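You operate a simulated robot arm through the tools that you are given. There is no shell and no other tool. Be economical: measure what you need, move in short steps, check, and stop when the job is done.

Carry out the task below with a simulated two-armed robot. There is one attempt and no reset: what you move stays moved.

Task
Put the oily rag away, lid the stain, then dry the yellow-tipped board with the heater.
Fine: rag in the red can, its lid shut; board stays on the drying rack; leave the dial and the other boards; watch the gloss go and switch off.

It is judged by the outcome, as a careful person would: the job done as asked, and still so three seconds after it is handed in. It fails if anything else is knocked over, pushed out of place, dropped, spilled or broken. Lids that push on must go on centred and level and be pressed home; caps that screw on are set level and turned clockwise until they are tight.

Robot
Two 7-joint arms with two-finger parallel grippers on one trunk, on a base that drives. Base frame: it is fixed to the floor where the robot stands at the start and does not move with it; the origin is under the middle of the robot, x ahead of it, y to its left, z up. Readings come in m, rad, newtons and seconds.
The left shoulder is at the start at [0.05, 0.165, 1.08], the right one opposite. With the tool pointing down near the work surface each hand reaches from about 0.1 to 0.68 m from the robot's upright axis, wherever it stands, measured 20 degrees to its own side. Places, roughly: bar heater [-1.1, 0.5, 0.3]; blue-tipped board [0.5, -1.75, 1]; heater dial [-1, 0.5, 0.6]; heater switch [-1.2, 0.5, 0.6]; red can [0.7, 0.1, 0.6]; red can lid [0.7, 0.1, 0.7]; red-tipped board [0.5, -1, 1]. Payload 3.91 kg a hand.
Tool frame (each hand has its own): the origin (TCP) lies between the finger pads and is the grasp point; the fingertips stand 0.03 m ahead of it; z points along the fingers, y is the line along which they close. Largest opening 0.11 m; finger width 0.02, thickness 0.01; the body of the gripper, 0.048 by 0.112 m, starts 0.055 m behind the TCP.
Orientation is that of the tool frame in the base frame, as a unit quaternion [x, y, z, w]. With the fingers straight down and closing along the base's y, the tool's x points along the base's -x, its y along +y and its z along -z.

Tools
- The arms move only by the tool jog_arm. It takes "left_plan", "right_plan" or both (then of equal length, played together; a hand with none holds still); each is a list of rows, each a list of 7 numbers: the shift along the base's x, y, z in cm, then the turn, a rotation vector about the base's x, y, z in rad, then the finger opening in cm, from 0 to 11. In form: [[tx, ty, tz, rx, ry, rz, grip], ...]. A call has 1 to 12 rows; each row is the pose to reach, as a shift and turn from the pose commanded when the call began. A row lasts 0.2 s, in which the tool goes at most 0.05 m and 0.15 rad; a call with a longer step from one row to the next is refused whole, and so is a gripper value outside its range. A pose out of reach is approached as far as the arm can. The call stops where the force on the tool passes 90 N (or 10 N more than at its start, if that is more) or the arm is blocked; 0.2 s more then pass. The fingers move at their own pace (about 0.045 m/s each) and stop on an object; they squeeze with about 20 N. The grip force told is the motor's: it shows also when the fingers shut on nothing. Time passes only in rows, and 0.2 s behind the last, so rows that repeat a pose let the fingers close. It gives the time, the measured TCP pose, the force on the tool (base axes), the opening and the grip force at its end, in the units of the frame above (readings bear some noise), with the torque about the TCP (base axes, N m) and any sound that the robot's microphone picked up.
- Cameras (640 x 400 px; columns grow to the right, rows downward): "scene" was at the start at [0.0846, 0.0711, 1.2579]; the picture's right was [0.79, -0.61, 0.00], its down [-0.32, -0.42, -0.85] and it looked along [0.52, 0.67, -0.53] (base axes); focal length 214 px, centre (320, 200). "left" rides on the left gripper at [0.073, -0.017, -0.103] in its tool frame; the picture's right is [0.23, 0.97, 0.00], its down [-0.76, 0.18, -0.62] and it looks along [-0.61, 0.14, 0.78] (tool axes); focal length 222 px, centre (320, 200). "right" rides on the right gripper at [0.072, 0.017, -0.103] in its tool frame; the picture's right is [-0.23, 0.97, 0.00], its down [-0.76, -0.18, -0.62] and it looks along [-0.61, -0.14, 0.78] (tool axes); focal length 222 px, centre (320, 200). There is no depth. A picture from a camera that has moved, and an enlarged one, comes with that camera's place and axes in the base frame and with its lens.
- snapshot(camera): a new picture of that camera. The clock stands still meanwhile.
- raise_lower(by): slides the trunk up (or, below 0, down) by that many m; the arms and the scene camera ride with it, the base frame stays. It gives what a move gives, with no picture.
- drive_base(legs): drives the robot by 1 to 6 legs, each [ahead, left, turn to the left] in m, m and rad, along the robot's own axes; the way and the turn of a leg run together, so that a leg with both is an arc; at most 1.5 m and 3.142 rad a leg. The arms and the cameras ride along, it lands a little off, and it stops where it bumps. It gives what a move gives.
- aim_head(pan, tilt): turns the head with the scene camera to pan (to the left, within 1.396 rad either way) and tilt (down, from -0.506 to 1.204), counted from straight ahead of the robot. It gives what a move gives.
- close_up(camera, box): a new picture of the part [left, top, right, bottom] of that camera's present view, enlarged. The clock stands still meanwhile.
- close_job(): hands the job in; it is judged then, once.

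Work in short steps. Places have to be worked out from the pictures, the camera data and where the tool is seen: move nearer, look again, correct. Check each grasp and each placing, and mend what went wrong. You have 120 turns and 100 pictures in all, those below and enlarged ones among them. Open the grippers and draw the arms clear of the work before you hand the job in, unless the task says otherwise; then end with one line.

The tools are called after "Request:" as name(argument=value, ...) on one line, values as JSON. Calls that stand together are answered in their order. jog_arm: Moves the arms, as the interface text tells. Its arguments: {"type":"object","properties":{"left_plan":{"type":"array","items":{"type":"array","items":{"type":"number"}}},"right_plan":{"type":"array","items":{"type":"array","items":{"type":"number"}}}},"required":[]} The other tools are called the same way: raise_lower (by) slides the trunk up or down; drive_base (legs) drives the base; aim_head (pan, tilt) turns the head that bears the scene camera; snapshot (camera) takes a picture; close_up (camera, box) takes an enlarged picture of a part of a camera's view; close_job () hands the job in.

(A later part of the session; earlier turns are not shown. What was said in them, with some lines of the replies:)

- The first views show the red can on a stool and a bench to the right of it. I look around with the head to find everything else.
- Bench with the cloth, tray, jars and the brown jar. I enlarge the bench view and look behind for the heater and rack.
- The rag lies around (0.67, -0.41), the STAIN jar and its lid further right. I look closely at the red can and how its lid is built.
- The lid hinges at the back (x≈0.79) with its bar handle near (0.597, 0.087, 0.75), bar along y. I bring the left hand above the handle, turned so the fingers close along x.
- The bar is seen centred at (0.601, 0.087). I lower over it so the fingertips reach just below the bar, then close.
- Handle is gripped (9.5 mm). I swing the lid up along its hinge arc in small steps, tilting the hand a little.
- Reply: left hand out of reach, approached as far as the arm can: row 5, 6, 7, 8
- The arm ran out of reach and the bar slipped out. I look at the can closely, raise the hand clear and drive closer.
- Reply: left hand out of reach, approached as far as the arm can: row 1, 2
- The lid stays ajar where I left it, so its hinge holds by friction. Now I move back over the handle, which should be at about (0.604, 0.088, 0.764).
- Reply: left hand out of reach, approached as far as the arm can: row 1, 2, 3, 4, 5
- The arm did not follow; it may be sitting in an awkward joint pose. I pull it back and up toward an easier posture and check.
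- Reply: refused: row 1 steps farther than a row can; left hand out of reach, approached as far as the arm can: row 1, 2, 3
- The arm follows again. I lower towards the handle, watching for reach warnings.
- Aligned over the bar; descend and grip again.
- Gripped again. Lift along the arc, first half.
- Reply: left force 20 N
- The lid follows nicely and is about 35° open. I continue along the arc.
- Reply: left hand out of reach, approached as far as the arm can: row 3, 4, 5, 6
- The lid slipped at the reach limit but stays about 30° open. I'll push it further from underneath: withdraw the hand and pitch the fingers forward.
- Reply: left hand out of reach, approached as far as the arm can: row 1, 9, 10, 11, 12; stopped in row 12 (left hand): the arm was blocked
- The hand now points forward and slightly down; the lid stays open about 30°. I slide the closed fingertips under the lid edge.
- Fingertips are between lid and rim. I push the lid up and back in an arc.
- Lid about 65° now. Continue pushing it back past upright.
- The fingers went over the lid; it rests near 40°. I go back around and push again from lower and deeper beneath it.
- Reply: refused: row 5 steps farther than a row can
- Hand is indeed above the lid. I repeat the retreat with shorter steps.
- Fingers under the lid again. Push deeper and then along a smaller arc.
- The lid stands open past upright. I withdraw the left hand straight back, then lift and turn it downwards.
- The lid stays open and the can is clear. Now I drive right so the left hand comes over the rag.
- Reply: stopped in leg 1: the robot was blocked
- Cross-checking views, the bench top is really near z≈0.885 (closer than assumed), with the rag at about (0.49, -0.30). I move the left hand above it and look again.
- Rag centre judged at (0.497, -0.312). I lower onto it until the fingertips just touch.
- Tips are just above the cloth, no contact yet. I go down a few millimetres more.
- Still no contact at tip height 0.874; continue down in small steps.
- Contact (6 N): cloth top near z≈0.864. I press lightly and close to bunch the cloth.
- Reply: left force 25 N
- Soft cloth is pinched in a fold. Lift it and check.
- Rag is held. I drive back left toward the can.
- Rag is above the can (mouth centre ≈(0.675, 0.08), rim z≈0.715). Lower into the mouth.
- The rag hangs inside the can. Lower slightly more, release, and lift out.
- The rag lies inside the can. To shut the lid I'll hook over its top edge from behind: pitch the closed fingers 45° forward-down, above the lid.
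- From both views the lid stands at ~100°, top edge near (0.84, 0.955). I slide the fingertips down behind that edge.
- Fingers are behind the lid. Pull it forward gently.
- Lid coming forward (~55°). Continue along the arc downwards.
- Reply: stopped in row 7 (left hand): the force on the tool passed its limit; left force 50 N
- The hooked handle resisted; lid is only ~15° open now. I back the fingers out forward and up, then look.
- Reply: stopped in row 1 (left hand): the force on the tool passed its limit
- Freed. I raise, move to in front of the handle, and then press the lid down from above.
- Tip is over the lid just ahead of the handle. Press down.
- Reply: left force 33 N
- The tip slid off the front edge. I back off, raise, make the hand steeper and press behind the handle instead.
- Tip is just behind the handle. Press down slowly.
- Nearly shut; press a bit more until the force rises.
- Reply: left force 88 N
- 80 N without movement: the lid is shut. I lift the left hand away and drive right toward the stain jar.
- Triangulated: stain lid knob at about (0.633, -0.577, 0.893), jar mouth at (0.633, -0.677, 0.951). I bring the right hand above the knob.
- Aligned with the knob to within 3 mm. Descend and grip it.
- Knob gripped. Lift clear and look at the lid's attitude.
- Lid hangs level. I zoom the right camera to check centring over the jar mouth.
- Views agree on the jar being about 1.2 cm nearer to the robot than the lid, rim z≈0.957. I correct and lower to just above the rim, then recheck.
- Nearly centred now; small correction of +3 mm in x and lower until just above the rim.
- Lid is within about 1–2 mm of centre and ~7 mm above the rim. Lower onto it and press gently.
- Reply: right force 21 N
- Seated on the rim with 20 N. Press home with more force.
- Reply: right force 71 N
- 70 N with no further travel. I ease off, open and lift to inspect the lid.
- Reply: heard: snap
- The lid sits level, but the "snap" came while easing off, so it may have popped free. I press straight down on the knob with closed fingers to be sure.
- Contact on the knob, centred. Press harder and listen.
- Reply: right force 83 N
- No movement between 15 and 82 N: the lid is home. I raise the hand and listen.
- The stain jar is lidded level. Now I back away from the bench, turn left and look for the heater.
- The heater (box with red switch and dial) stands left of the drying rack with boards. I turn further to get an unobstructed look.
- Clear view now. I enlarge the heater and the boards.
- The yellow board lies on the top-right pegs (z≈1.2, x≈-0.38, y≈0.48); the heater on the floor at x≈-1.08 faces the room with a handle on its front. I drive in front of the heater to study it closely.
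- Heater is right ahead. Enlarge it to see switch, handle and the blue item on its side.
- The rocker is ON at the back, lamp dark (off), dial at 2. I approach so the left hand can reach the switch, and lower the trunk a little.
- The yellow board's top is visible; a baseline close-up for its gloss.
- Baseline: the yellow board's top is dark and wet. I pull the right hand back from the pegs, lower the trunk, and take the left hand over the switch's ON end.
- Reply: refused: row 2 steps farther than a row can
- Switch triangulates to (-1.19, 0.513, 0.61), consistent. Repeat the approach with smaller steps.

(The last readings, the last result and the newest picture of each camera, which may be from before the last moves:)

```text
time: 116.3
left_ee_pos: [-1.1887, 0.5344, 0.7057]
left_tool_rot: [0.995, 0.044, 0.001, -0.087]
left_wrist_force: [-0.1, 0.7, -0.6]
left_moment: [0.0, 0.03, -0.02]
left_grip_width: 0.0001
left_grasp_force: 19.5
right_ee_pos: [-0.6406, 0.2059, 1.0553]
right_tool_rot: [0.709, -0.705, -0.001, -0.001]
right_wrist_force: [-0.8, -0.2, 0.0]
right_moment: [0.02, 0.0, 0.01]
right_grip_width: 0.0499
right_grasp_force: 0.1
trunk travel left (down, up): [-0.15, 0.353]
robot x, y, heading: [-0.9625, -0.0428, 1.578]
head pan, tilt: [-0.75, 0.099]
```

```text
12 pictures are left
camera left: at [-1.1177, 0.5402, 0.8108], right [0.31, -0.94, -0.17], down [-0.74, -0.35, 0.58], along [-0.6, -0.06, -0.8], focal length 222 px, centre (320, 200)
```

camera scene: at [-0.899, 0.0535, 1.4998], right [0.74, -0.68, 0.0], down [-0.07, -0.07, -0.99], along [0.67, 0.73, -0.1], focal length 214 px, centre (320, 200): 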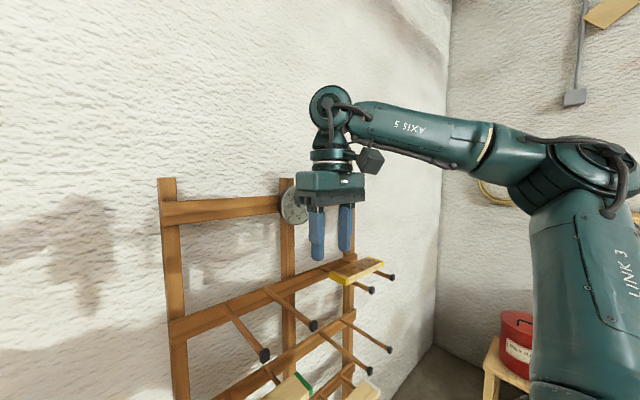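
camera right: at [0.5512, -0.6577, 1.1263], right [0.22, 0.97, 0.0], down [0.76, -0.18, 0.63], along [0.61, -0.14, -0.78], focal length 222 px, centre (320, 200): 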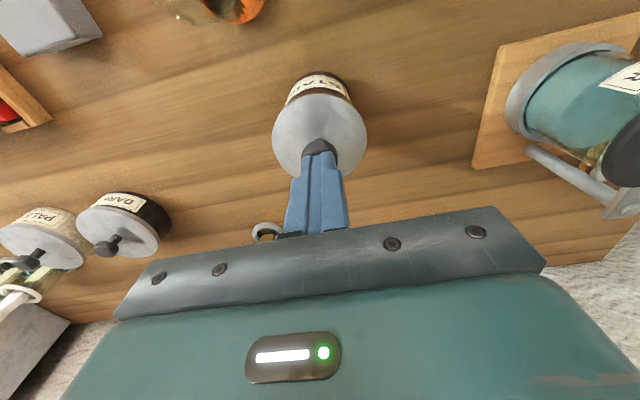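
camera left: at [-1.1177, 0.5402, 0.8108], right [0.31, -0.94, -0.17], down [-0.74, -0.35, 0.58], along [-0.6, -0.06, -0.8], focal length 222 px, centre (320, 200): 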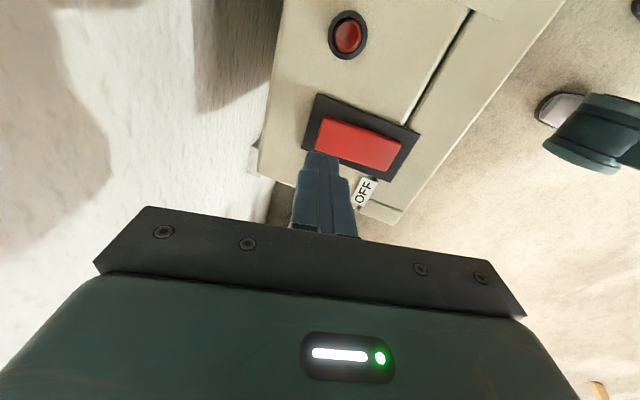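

Tip is above the ON end. Press down slowly.

Request:
jog_arm(left_plan=[[-0.3, -0.4, -2, 0, 0, 0, 0], [-0.3, -0.4, -4, 0, 0, 0, 0], [-0.3, -0.4, -5, 0, 0, 0, 0], [-0.3, -0.4, -5.6, 0, 0, 0, 0], [-0.3, -0.4, -6.2, 0, 0, 0, 0]])

```text
time: 117.5
left_ee_pos: [-1.1907, 0.5298, 0.6432]
left_tool_rot: [0.995, 0.045, 0.001, -0.087]
left_wrist_force: [0.5, -0.1, 1.8]
left_moment: [0.03, 0.01, -0.02]
left_grip_width: 0.0
left_grasp_force: 19.9
right_ee_pos: [-0.6395, 0.2058, 1.054]
right_tool_rot: [0.709, -0.705, 0.0, 0.0]
right_wrist_force: [-0.3, -1.1, 0.0]
right_moment: [-0.03, -0.01, -0.01]
right_grip_width: 0.0502
right_grasp_force: 0.1
trunk travel left (down, up): [-0.15, 0.353]
robot x, y, heading: [-0.9649, -0.0413, 1.576]
head pan, tilt: [-0.75, 0.099]
```

Light contact begins; press a few millimetres further and listen for the click.

Request:
jog_arm(left_plan=[[0, 0, -0.4, 0, 0, 0, 0], [0, 0, -0.8, 0, 0, 0, 0], [0, 0, -1.1, 0, 0, 0, 0]])

```text
time: 118.3
left_ee_pos: [-1.1908, 0.5294, 0.644]
left_tool_rot: [0.994, 0.046, 0.001, -0.094]
left_wrist_force: [-5.4, -22.0, 52.5]
left_moment: [-0.95, 0.54, 0.1]
left_grip_width: 0.0
left_grasp_force: 19.7
right_ee_pos: [-0.6393, 0.2005, 1.0563]
right_tool_rot: [0.709, -0.705, -0.004, -0.003]
right_wrist_force: [0.1, 0.4, 0.2]
right_moment: [-0.02, -0.01, 0.02]
right_grip_width: 0.0501
right_grasp_force: 0.0
trunk travel left (down, up): [-0.15, 0.353]
robot x, y, heading: [-0.962, -0.0399, 1.576]
head pan, tilt: [-0.75, 0.099]
```

52 N but no click. Lift and look at the rocker and lamp.

Request:
jog_arm(left_plan=[[0, 0, 1.5, 0, 0, 0, 0], [0, 0, 5, 0, 0, 0, 0]])

Request:
close_up(camera="left", box=[240, 0, 480, 220])

```text
time: 118.9
left_ee_pos: [-1.1917, 0.5312, 0.6829]
left_tool_rot: [0.995, 0.044, 0.0, -0.087]
left_wrist_force: [0.0, 0.8, 0.2]
left_moment: [0.0, 0.0, 0.02]
left_grip_width: 0.0
left_grasp_force: 20.2
right_ee_pos: [-0.6405, 0.2051, 1.0546]
right_tool_rot: [0.709, -0.705, 0.0, -0.001]
right_wrist_force: [0.3, -0.6, 0.0]
right_moment: [0.02, 0.01, -0.01]
right_grip_width: 0.0499
right_grasp_force: 0.1
trunk travel left (down, up): [-0.15, 0.353]
robot x, y, heading: [-0.9638, -0.043, 1.577]
head pan, tilt: [-0.75, 0.099]
```

```text
1.82 times, centred on (360, 110) of left
camera zoom: at [-1.1208, 0.5368, 0.7873], right [0.31, -0.94, -0.17], down [-0.74, -0.35, 0.58], along [-0.6, -0.06, -0.8], focal length 404 px, centre (247, 364)
```

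zoom: 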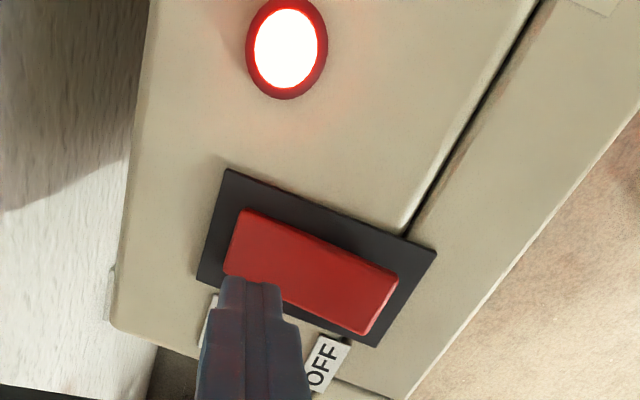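

The lamp is lit: heater on. I raise the trunk to watch the yellow board's gloss, hand staying above the switch.

Request:
raise_lower(by=0.35)

Request:
close_up(camera="scene", box=[240, 240, 420, 400])

```text
time: 122.3
left_ee_pos: [-1.1922, 0.5319, 1.0337]
left_tool_rot: [0.995, 0.045, 0.0, -0.087]
left_wrist_force: [0.1, -0.5, 0.2]
left_moment: [0.0, 0.04, -0.01]
left_grip_width: 0.0
left_grasp_force: 20.3
right_ee_pos: [-0.6405, 0.2052, 1.4056]
right_tool_rot: [0.709, -0.706, -0.001, -0.001]
right_wrist_force: [-0.8, -0.7, 1.0]
right_moment: [0.0, -0.01, -0.01]
right_grip_width: 0.0499
right_grasp_force: 0.0
trunk travel left (down, up): [-0.5, 0.003]
robot x, y, heading: [-0.964, -0.0418, 1.578]
head pan, tilt: [-0.75, 0.099]
```

```text
2.50 times, centred on (330, 320) of scene
camera zoom: at [-0.899, 0.0535, 1.4998], right [0.74, -0.68, 0.0], down [-0.07, -0.07, -1.0], along [0.67, 0.73, -0.1], focal length 536 px, centre (295, -100)
```

zoom: 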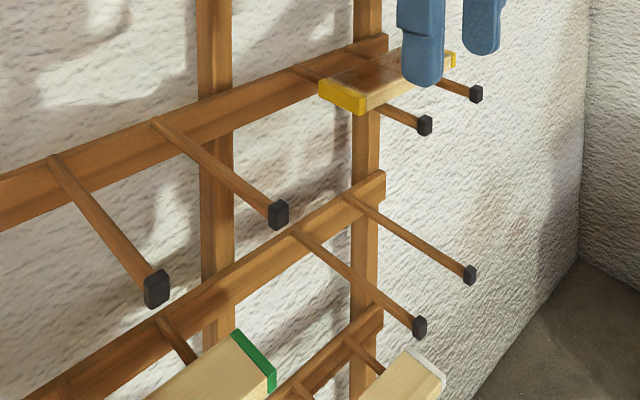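

The right hand covers part of it. I move that hand aside and look again more closely.

Request:
jog_arm(right_plan=[[4, -3, 0, 0, 0, 0, 5], [8, -6, 0, 0, 0, 0, 5], [12, -9, 0, 0, 0, 0, 5]])

Request:
close_up(camera="scene", box=[310, 245, 400, 301])

```text
time: 123.1
left_ee_pos: [-1.1919, 0.5306, 1.0354]
left_tool_rot: [0.995, 0.045, 0.001, -0.087]
left_wrist_force: [0.1, 0.3, 0.2]
left_moment: [0.0, 0.01, 0.02]
left_grip_width: 0.0001
left_grasp_force: 19.9
right_ee_pos: [-0.5336, 0.124, 1.3924]
right_tool_rot: [0.709, -0.705, -0.001, -0.001]
right_wrist_force: [0.8, 0.4, -0.2]
right_moment: [0.02, 0.01, 0.0]
right_grip_width: 0.0499
right_grasp_force: 0.1
right hand out of reach, approached as far as the arm can: row 3
trunk travel left (down, up): [-0.5, 0.003]
robot x, y, heading: [-0.9614, -0.0423, 1.573]
head pan, tilt: [-0.75, 0.099]
```

```text
7.11 times, centred on (355, 273) of scene
camera zoom: at [-0.898, 0.053, 1.4998], right [0.74, -0.68, 0.0], down [-0.07, -0.07, -0.99], along [0.67, 0.73, -0.1], focal length 1525 px, centre (71, -319)
```

zoom: 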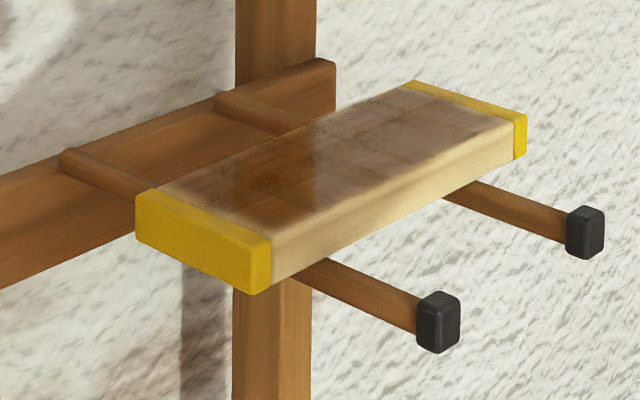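

It still has a glossy sheen. I wait about ten seconds and compare.

Request:
jog_arm(left_plan=[[0, 0, 0, 0, 0, 0, 0], [0, 0, 0, 0, 0, 0, 0], [0, 0, 0, 0, 0, 0, 0], [0, 0, 0, 0, 0, 0, 0], [0, 0, 0, 0, 0, 0, 0], [0, 0, 0, 0, 0, 0, 0], [0, 0, 0, 0, 0, 0, 0], [0, 0, 0, 0, 0, 0, 0], [0, 0, 0, 0, 0, 0, 0], [0, 0, 0, 0, 0, 0, 0], [0, 0, 0, 0, 0, 0, 0], [0, 0, 0, 0, 0, 0, 0]])

Request:
jog_arm(left_plan=[[0, 0, 0, 0, 0, 0, 0], [0, 0, 0, 0, 0, 0, 0], [0, 0, 0, 0, 0, 0, 0], [0, 0, 0, 0, 0, 0, 0], [0, 0, 0, 0, 0, 0, 0], [0, 0, 0, 0, 0, 0, 0], [0, 0, 0, 0, 0, 0, 0], [0, 0, 0, 0, 0, 0, 0], [0, 0, 0, 0, 0, 0, 0], [0, 0, 0, 0, 0, 0, 0], [0, 0, 0, 0, 0, 0, 0], [0, 0, 0, 0, 0, 0, 0]])

Request:
jog_arm(left_plan=[[0, 0, 0, 0, 0, 0, 0], [0, 0, 0, 0, 0, 0, 0], [0, 0, 0, 0, 0, 0, 0], [0, 0, 0, 0, 0, 0, 0], [0, 0, 0, 0, 0, 0, 0], [0, 0, 0, 0, 0, 0, 0], [0, 0, 0, 0, 0, 0, 0], [0, 0, 0, 0, 0, 0, 0], [0, 0, 0, 0, 0, 0, 0], [0, 0, 0, 0, 0, 0, 0], [0, 0, 0, 0, 0, 0, 0], [0, 0, 0, 0, 0, 0, 0]])

Request:
close_up(camera="scene", box=[310, 245, 400, 301])

```text
time: 125.7
left_ee_pos: [-1.1926, 0.5319, 1.0344]
left_tool_rot: [0.995, 0.045, 0.0, -0.087]
left_wrist_force: [-0.8, -0.5, 0.5]
left_moment: [-0.02, 0.0, -0.01]
left_grip_width: 0.0003
left_grasp_force: 20.6
right_ee_pos: [-0.5345, 0.1252, 1.3933]
right_tool_rot: [0.708, -0.706, -0.001, -0.002]
right_wrist_force: [-0.8, -0.5, -0.4]
right_moment: [0.02, -0.02, -0.02]
right_grip_width: 0.05
right_grasp_force: 0.0
trunk travel left (down, up): [-0.5, 0.003]
robot x, y, heading: [-0.9624, -0.046, 1.577]
head pan, tilt: [-0.75, 0.099]
```

```text
time: 128.3
left_ee_pos: [-1.1917, 0.5313, 1.0351]
left_tool_rot: [0.995, 0.044, 0.0, -0.087]
left_wrist_force: [0.0, -0.6, -1.0]
left_moment: [0.01, 0.03, -0.03]
left_grip_width: 0.0001
left_grasp_force: 19.9
right_ee_pos: [-0.5356, 0.1255, 1.3946]
right_tool_rot: [0.709, -0.706, -0.002, -0.001]
right_wrist_force: [0.0, -0.7, -0.4]
right_moment: [-0.01, -0.02, 0.02]
right_grip_width: 0.0503
right_grasp_force: 0.2
trunk travel left (down, up): [-0.5, 0.003]
robot x, y, heading: [-0.9618, -0.0466, 1.579]
head pan, tilt: [-0.75, 0.099]
```

```text
time: 130.9
left_ee_pos: [-1.1921, 0.5306, 1.0341]
left_tool_rot: [0.995, 0.045, 0.0, -0.087]
left_wrist_force: [-0.3, 0.1, -0.5]
left_moment: [-0.02, 0.02, -0.02]
left_grip_width: 0.0
left_grasp_force: 20.2
right_ee_pos: [-0.5344, 0.1255, 1.3928]
right_tool_rot: [0.708, -0.706, -0.001, -0.001]
right_wrist_force: [1.2, 0.2, -0.7]
right_moment: [0.02, -0.03, -0.01]
right_grip_width: 0.0501
right_grasp_force: 0.1
trunk travel left (down, up): [-0.5, 0.003]
robot x, y, heading: [-0.9584, -0.041, 1.584]
head pan, tilt: [-0.75, 0.099]
```

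```text
7.11 times, centred on (355, 273) of scene
camera zoom: at [-0.899, 0.0534, 1.4998], right [0.74, -0.68, 0.0], down [-0.07, -0.07, -1.0], along [0.67, 0.73, -0.1], focal length 1525 px, centre (71, -319)
```

zoom: 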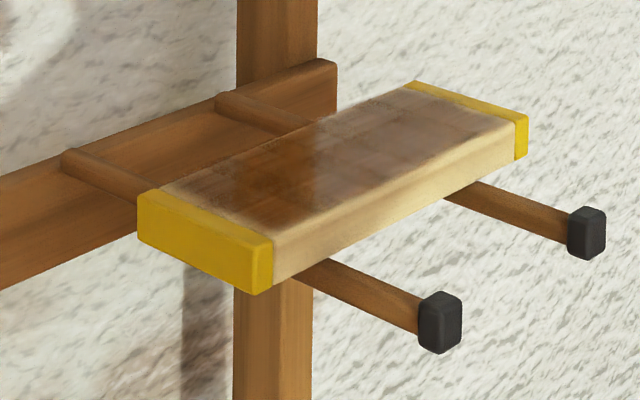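

Compared with the baseline (crisp wall speckle mirrored in the top), the reflection is blurring, so it seems to be drying slowly. I wait longer and compare again.

Request:
jog_arm(left_plan=[[0, 0, 0, 0, 0, 0, 0], [0, 0, 0, 0, 0, 0, 0], [0, 0, 0, 0, 0, 0, 0], [0, 0, 0, 0, 0, 0, 0], [0, 0, 0, 0, 0, 0, 0], [0, 0, 0, 0, 0, 0, 0], [0, 0, 0, 0, 0, 0, 0], [0, 0, 0, 0, 0, 0, 0], [0, 0, 0, 0, 0, 0, 0], [0, 0, 0, 0, 0, 0, 0], [0, 0, 0, 0, 0, 0, 0], [0, 0, 0, 0, 0, 0, 0]])

Request:
jog_arm(left_plan=[[0, 0, 0, 0, 0, 0, 0], [0, 0, 0, 0, 0, 0, 0], [0, 0, 0, 0, 0, 0, 0], [0, 0, 0, 0, 0, 0, 0], [0, 0, 0, 0, 0, 0, 0], [0, 0, 0, 0, 0, 0, 0], [0, 0, 0, 0, 0, 0, 0], [0, 0, 0, 0, 0, 0, 0], [0, 0, 0, 0, 0, 0, 0], [0, 0, 0, 0, 0, 0, 0], [0, 0, 0, 0, 0, 0, 0], [0, 0, 0, 0, 0, 0, 0]])

Request:
jog_arm(left_plan=[[0, 0, 0, 0, 0, 0, 0], [0, 0, 0, 0, 0, 0, 0], [0, 0, 0, 0, 0, 0, 0], [0, 0, 0, 0, 0, 0, 0], [0, 0, 0, 0, 0, 0, 0], [0, 0, 0, 0, 0, 0, 0], [0, 0, 0, 0, 0, 0, 0], [0, 0, 0, 0, 0, 0, 0], [0, 0, 0, 0, 0, 0, 0], [0, 0, 0, 0, 0, 0, 0], [0, 0, 0, 0, 0, 0, 0], [0, 0, 0, 0, 0, 0, 0]])

Request:
jog_arm(left_plan=[[0, 0, 0, 0, 0, 0, 0], [0, 0, 0, 0, 0, 0, 0], [0, 0, 0, 0, 0, 0, 0], [0, 0, 0, 0, 0, 0, 0], [0, 0, 0, 0, 0, 0, 0], [0, 0, 0, 0, 0, 0, 0], [0, 0, 0, 0, 0, 0, 0], [0, 0, 0, 0, 0, 0, 0], [0, 0, 0, 0, 0, 0, 0], [0, 0, 0, 0, 0, 0, 0], [0, 0, 0, 0, 0, 0, 0], [0, 0, 0, 0, 0, 0, 0]])

Request:
close_up(camera="scene", box=[310, 245, 400, 301])

```text
time: 133.5
left_ee_pos: [-1.1922, 0.5319, 1.0329]
left_tool_rot: [0.995, 0.044, 0.001, -0.087]
left_wrist_force: [-1.2, -0.6, -0.1]
left_moment: [0.0, -0.02, 0.02]
left_grip_width: 0.0
left_grasp_force: 20.6
right_ee_pos: [-0.5367, 0.1247, 1.3946]
right_tool_rot: [0.708, -0.706, 0.0, -0.001]
right_wrist_force: [-0.6, -0.5, -0.5]
right_moment: [0.01, 0.01, -0.03]
right_grip_width: 0.05
right_grasp_force: 0.2
trunk travel left (down, up): [-0.5, 0.003]
robot x, y, heading: [-0.958, -0.0479, 1.581]
head pan, tilt: [-0.75, 0.099]
```

```text
time: 136.1
left_ee_pos: [-1.1921, 0.5308, 1.0337]
left_tool_rot: [0.995, 0.044, 0.001, -0.088]
left_wrist_force: [0.8, 0.0, 0.0]
left_moment: [0.01, 0.01, -0.01]
left_grip_width: 0.0002
left_grasp_force: 19.9
right_ee_pos: [-0.5354, 0.1252, 1.3926]
right_tool_rot: [0.709, -0.705, -0.001, 0.0]
right_wrist_force: [0.0, 0.0, 0.9]
right_moment: [-0.01, -0.03, 0.01]
right_grip_width: 0.0499
right_grasp_force: 0.1
trunk travel left (down, up): [-0.5, 0.003]
robot x, y, heading: [-0.9642, -0.045, 1.572]
head pan, tilt: [-0.75, 0.099]
```

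```text
time: 138.7
left_ee_pos: [-1.192, 0.5315, 1.0337]
left_tool_rot: [0.995, 0.045, 0.0, -0.088]
left_wrist_force: [-0.3, 0.2, -1.0]
left_moment: [-0.02, -0.02, 0.0]
left_grip_width: 0.0
left_grasp_force: 20.5
right_ee_pos: [-0.5356, 0.1242, 1.3936]
right_tool_rot: [0.708, -0.706, -0.001, -0.001]
right_wrist_force: [0.4, 0.0, -0.2]
right_moment: [0.01, 0.02, -0.02]
right_grip_width: 0.0498
right_grasp_force: 0.0
trunk travel left (down, up): [-0.5, 0.003]
robot x, y, heading: [-0.9626, -0.0462, 1.579]
head pan, tilt: [-0.75, 0.099]
```

```text
time: 141.3
left_ee_pos: [-1.1931, 0.532, 1.0342]
left_tool_rot: [0.995, 0.044, 0.001, -0.086]
left_wrist_force: [0.8, 0.3, -0.1]
left_moment: [0.03, -0.01, 0.01]
left_grip_width: 0.0003
left_grasp_force: 20.4
right_ee_pos: [-0.5362, 0.1253, 1.3936]
right_tool_rot: [0.708, -0.706, -0.002, -0.002]
right_wrist_force: [0.2, 0.0, 0.1]
right_moment: [0.03, -0.02, 0.01]
right_grip_width: 0.0501
right_grasp_force: 0.0
trunk travel left (down, up): [-0.5, 0.003]
robot x, y, heading: [-0.961, -0.0457, 1.572]
head pan, tilt: [-0.75, 0.099]
```

```text
7.11 times, centred on (355, 273) of scene
camera zoom: at [-0.899, 0.0534, 1.4998], right [0.74, -0.68, 0.0], down [-0.07, -0.07, -1.0], along [0.67, 0.73, -0.1], focal length 1525 px, centre (71, -319)
```

zoom: 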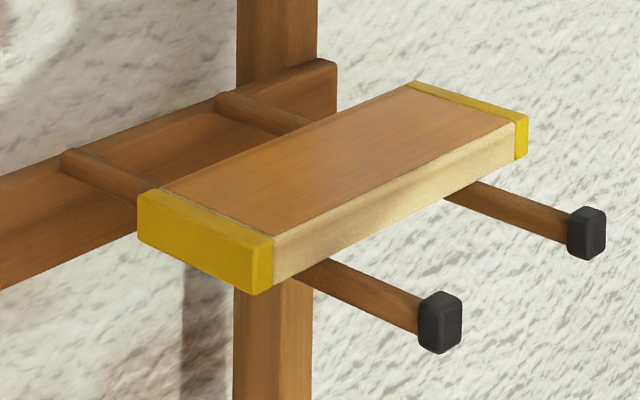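

The gloss is gone; the top is matte. Switch off at once: shift over the OFF end, lower the trunk, and press.

Request:
jog_arm(left_plan=[[0, -2.6, 0, 0, 0, 0, 0], [0.1, -4.6, 0, 0, 0, 0, 0]])

Request:
raise_lower(by=-0.35)

Request:
jog_arm(left_plan=[[0, 0, -1.5, 0, 0, 0, 0], [0, 0, -2.8, 0, 0, 0, 0], [0, 0, -3.6, 0, 0, 0, 0], [0, 0, -4.4, 0, 0, 0, 0], [0, 0, -4.9, 0, 0, 0, 0]])

```text
time: 141.9
left_ee_pos: [-1.1918, 0.4853, 1.0344]
left_tool_rot: [0.995, 0.045, 0.001, -0.087]
left_wrist_force: [0.7, -0.1, -0.1]
left_moment: [0.02, 0.01, 0.02]
left_grip_width: 0.0
left_grasp_force: 20.5
right_ee_pos: [-0.5349, 0.1248, 1.3941]
right_tool_rot: [0.708, -0.706, -0.001, -0.002]
right_wrist_force: [-0.4, 0.5, 0.3]
right_moment: [-0.01, -0.02, 0.0]
right_grip_width: 0.0502
right_grasp_force: 0.0
trunk travel left (down, up): [-0.5, 0.003]
robot x, y, heading: [-0.9632, -0.0432, 1.578]
head pan, tilt: [-0.75, 0.099]
```

```text
time: 145.4
left_ee_pos: [-1.1911, 0.4849, 0.6847]
left_tool_rot: [0.995, 0.044, 0.0, -0.087]
left_wrist_force: [0.4, 1.1, -0.4]
left_moment: [0.05, -0.01, 0.0]
left_grip_width: 0.0
left_grasp_force: 20.1
right_ee_pos: [-0.5336, 0.1242, 1.0434]
right_tool_rot: [0.708, -0.706, 0.0, -0.001]
right_wrist_force: [-0.8, 0.6, 0.3]
right_moment: [0.02, 0.01, 0.06]
right_grip_width: 0.0501
right_grasp_force: 0.0
trunk travel left (down, up): [-0.15, 0.353]
robot x, y, heading: [-0.9603, -0.0427, 1.578]
head pan, tilt: [-0.75, 0.099]
```

```text
time: 146.6
left_ee_pos: [-1.1912, 0.4858, 0.6404]
left_tool_rot: [0.995, 0.045, 0.001, -0.091]
left_wrist_force: [-4.2, -13.9, 32.4]
left_moment: [-0.45, -0.03, -0.05]
left_grip_width: 0.0002
left_grasp_force: 20.0
right_ee_pos: [-0.5347, 0.1226, 1.0455]
right_tool_rot: [0.709, -0.705, -0.003, -0.002]
right_wrist_force: [-0.2, -0.6, -0.2]
right_moment: [0.02, -0.02, 0.0]
right_grip_width: 0.05
right_grasp_force: 0.0
trunk travel left (down, up): [-0.15, 0.353]
robot x, y, heading: [-0.9631, -0.043, 1.577]
head pan, tilt: [-0.75, 0.099]
```

32 N on the OFF end; I lift and check the lamp.

Request:
jog_arm(left_plan=[[0, 0, 2, 0, 0, 0, 0], [0, 0, 6, 0, 0, 0, 0], [0, 0, 10, 0, 0, 0, 0]])

Request:
snapshot(camera="left")

```text
time: 147.4
left_ee_pos: [-1.1907, 0.4858, 0.7349]
left_tool_rot: [0.995, 0.044, 0.001, -0.087]
left_wrist_force: [-0.3, -0.6, 0.8]
left_moment: [-0.01, 0.01, -0.01]
left_grip_width: 0.0
left_grasp_force: 20.5
right_ee_pos: [-0.5344, 0.1247, 1.0447]
right_tool_rot: [0.709, -0.706, -0.001, -0.001]
right_wrist_force: [0.9, 1.0, 0.1]
right_moment: [0.01, 0.03, -0.02]
right_grip_width: 0.0503
right_grasp_force: 0.1
trunk travel left (down, up): [-0.15, 0.353]
robot x, y, heading: [-0.9596, -0.043, 1.574]
head pan, tilt: [-0.75, 0.099]
```

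```text
6 pictures are left
camera left: at [-1.1202, 0.491, 0.8404], right [0.31, -0.94, -0.17], down [-0.74, -0.35, 0.58], along [-0.6, -0.06, -0.8], focal length 222 px, centre (320, 200)
```

left: 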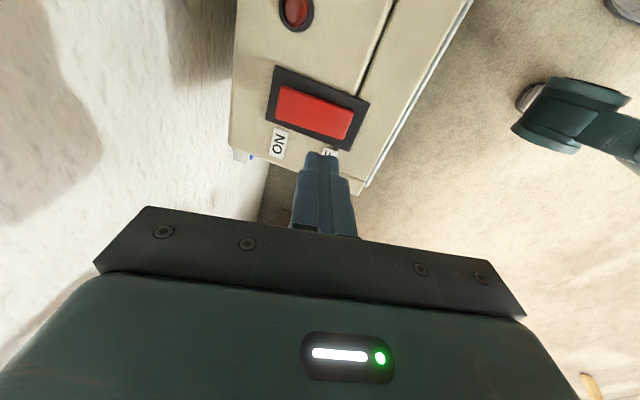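

The lamp is dark: heater off. I withdraw the left arm, open the gripper, and look back at the bench and can for a final check.

Request:
jog_arm(left_plan=[[0, -1, 4, 0, 0, 0, 0], [0, -3, 8, 0, 0, 0, 0], [0, -7, 11, 0, 0, 0, 2], [0, -11, 13, 0, 0, 0, 4], [2, -15, 15, 0, 0, 0, 5], [4, -19, 17, 0, 0, 0, 5], [6, -23, 19, 0, 0, 0, 5], [6, -27, 21, 0, 0, 0, 5]])

Request:
raise_lower(by=0.3)

Request:
aim_head(pan=-1.39, tilt=0.4)

Request:
snapshot(camera="scene")

```text
time: 149.2
left_ee_pos: [-1.1303, 0.2143, 0.9455]
left_tool_rot: [0.995, 0.044, 0.0, -0.087]
left_wrist_force: [0.1, 0.0, -0.9]
left_moment: [-0.01, -0.01, 0.0]
left_grip_width: 0.0501
left_grasp_force: 0.1
right_ee_pos: [-0.5357, 0.1249, 1.0444]
right_tool_rot: [0.709, -0.705, -0.001, -0.001]
right_wrist_force: [0.1, -0.4, -0.3]
right_moment: [-0.04, 0.02, -0.01]
right_grip_width: 0.0501
right_grasp_force: 0.0
trunk travel left (down, up): [-0.15, 0.353]
robot x, y, heading: [-0.9648, -0.0435, 1.578]
head pan, tilt: [-0.75, 0.099]
```

```text
time: 152.2
left_ee_pos: [-1.1307, 0.2149, 1.2452]
left_tool_rot: [0.995, 0.045, 0.001, -0.088]
left_wrist_force: [0.5, 0.2, 1.4]
left_moment: [0.01, 0.02, -0.04]
left_grip_width: 0.0504
left_grasp_force: 0.0
right_ee_pos: [-0.5358, 0.1241, 1.3436]
right_tool_rot: [0.708, -0.706, -0.001, -0.001]
right_wrist_force: [-0.4, -0.2, -0.5]
right_moment: [-0.02, -0.01, -0.01]
right_grip_width: 0.0501
right_grasp_force: 0.1
trunk travel left (down, up): [-0.45, 0.053]
robot x, y, heading: [-0.9623, -0.0452, 1.579]
head pan, tilt: [-0.75, 0.099]
```

```text
time: 153.2
left_ee_pos: [-1.1305, 0.2149, 1.2443]
left_tool_rot: [0.995, 0.045, 0.0, -0.086]
left_wrist_force: [-0.2, 0.1, -0.1]
left_moment: [-0.01, 0.01, -0.02]
left_grip_width: 0.0502
left_grasp_force: 0.0
right_ee_pos: [-0.5363, 0.125, 1.3424]
right_tool_rot: [0.709, -0.705, -0.001, -0.001]
right_wrist_force: [0.5, -0.2, 0.3]
right_moment: [0.02, 0.05, 0.0]
right_grip_width: 0.0502
right_grasp_force: 0.1
trunk travel left (down, up): [-0.45, 0.053]
robot x, y, heading: [-0.9657, -0.0467, 1.578]
head pan, tilt: [-1.389, 0.4]
```

```text
5 pictures are left
camera scene: at [-0.8703, 0.0031, 1.4219], right [0.19, -0.98, 0.0], down [-0.38, -0.07, -0.92], along [0.9, 0.17, -0.39], focal length 214 px, centre (320, 200)
```

scene: 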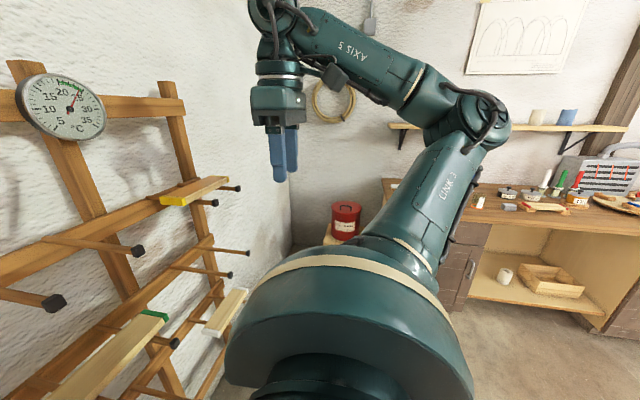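

Request:
close_up(camera="scene", box=[310, 185, 390, 250])

```text
6.15 times, centred on (350, 218) of scene
camera zoom: at [-0.8703, 0.0031, 1.4219], right [0.19, -0.98, 0.0], down [-0.38, -0.07, -0.92], along [0.9, 0.17, -0.39], focal length 1320 px, centre (135, 92)
```

zoom: 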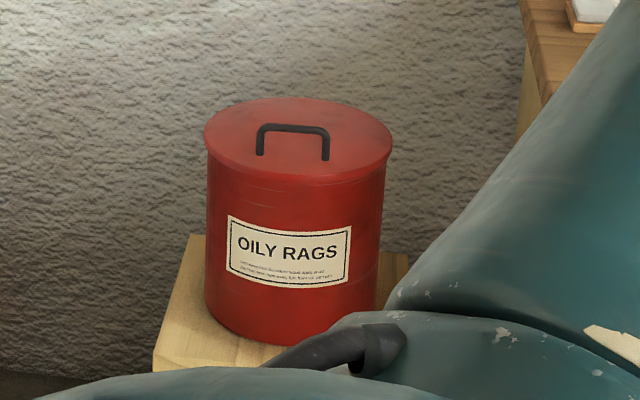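

Rag is in the red can with its lid shut, the stain jar is lidded, and the yellow-tipped board's gloss is gone with the board still on its pegs. The heater is off, the dial and other boards are untouched, and both grippers are open and clear. I hand the job in.

Request:
close_job()

```text
The job is handed in.
```

The job is handed in: the rag is in the red can with its lid shut, and the yellow-tipped board is dry on its rack with the heater off. The stain lid looks level and held at 82 N, though the only snap came as I eased off, so I couldn't confirm it latched.
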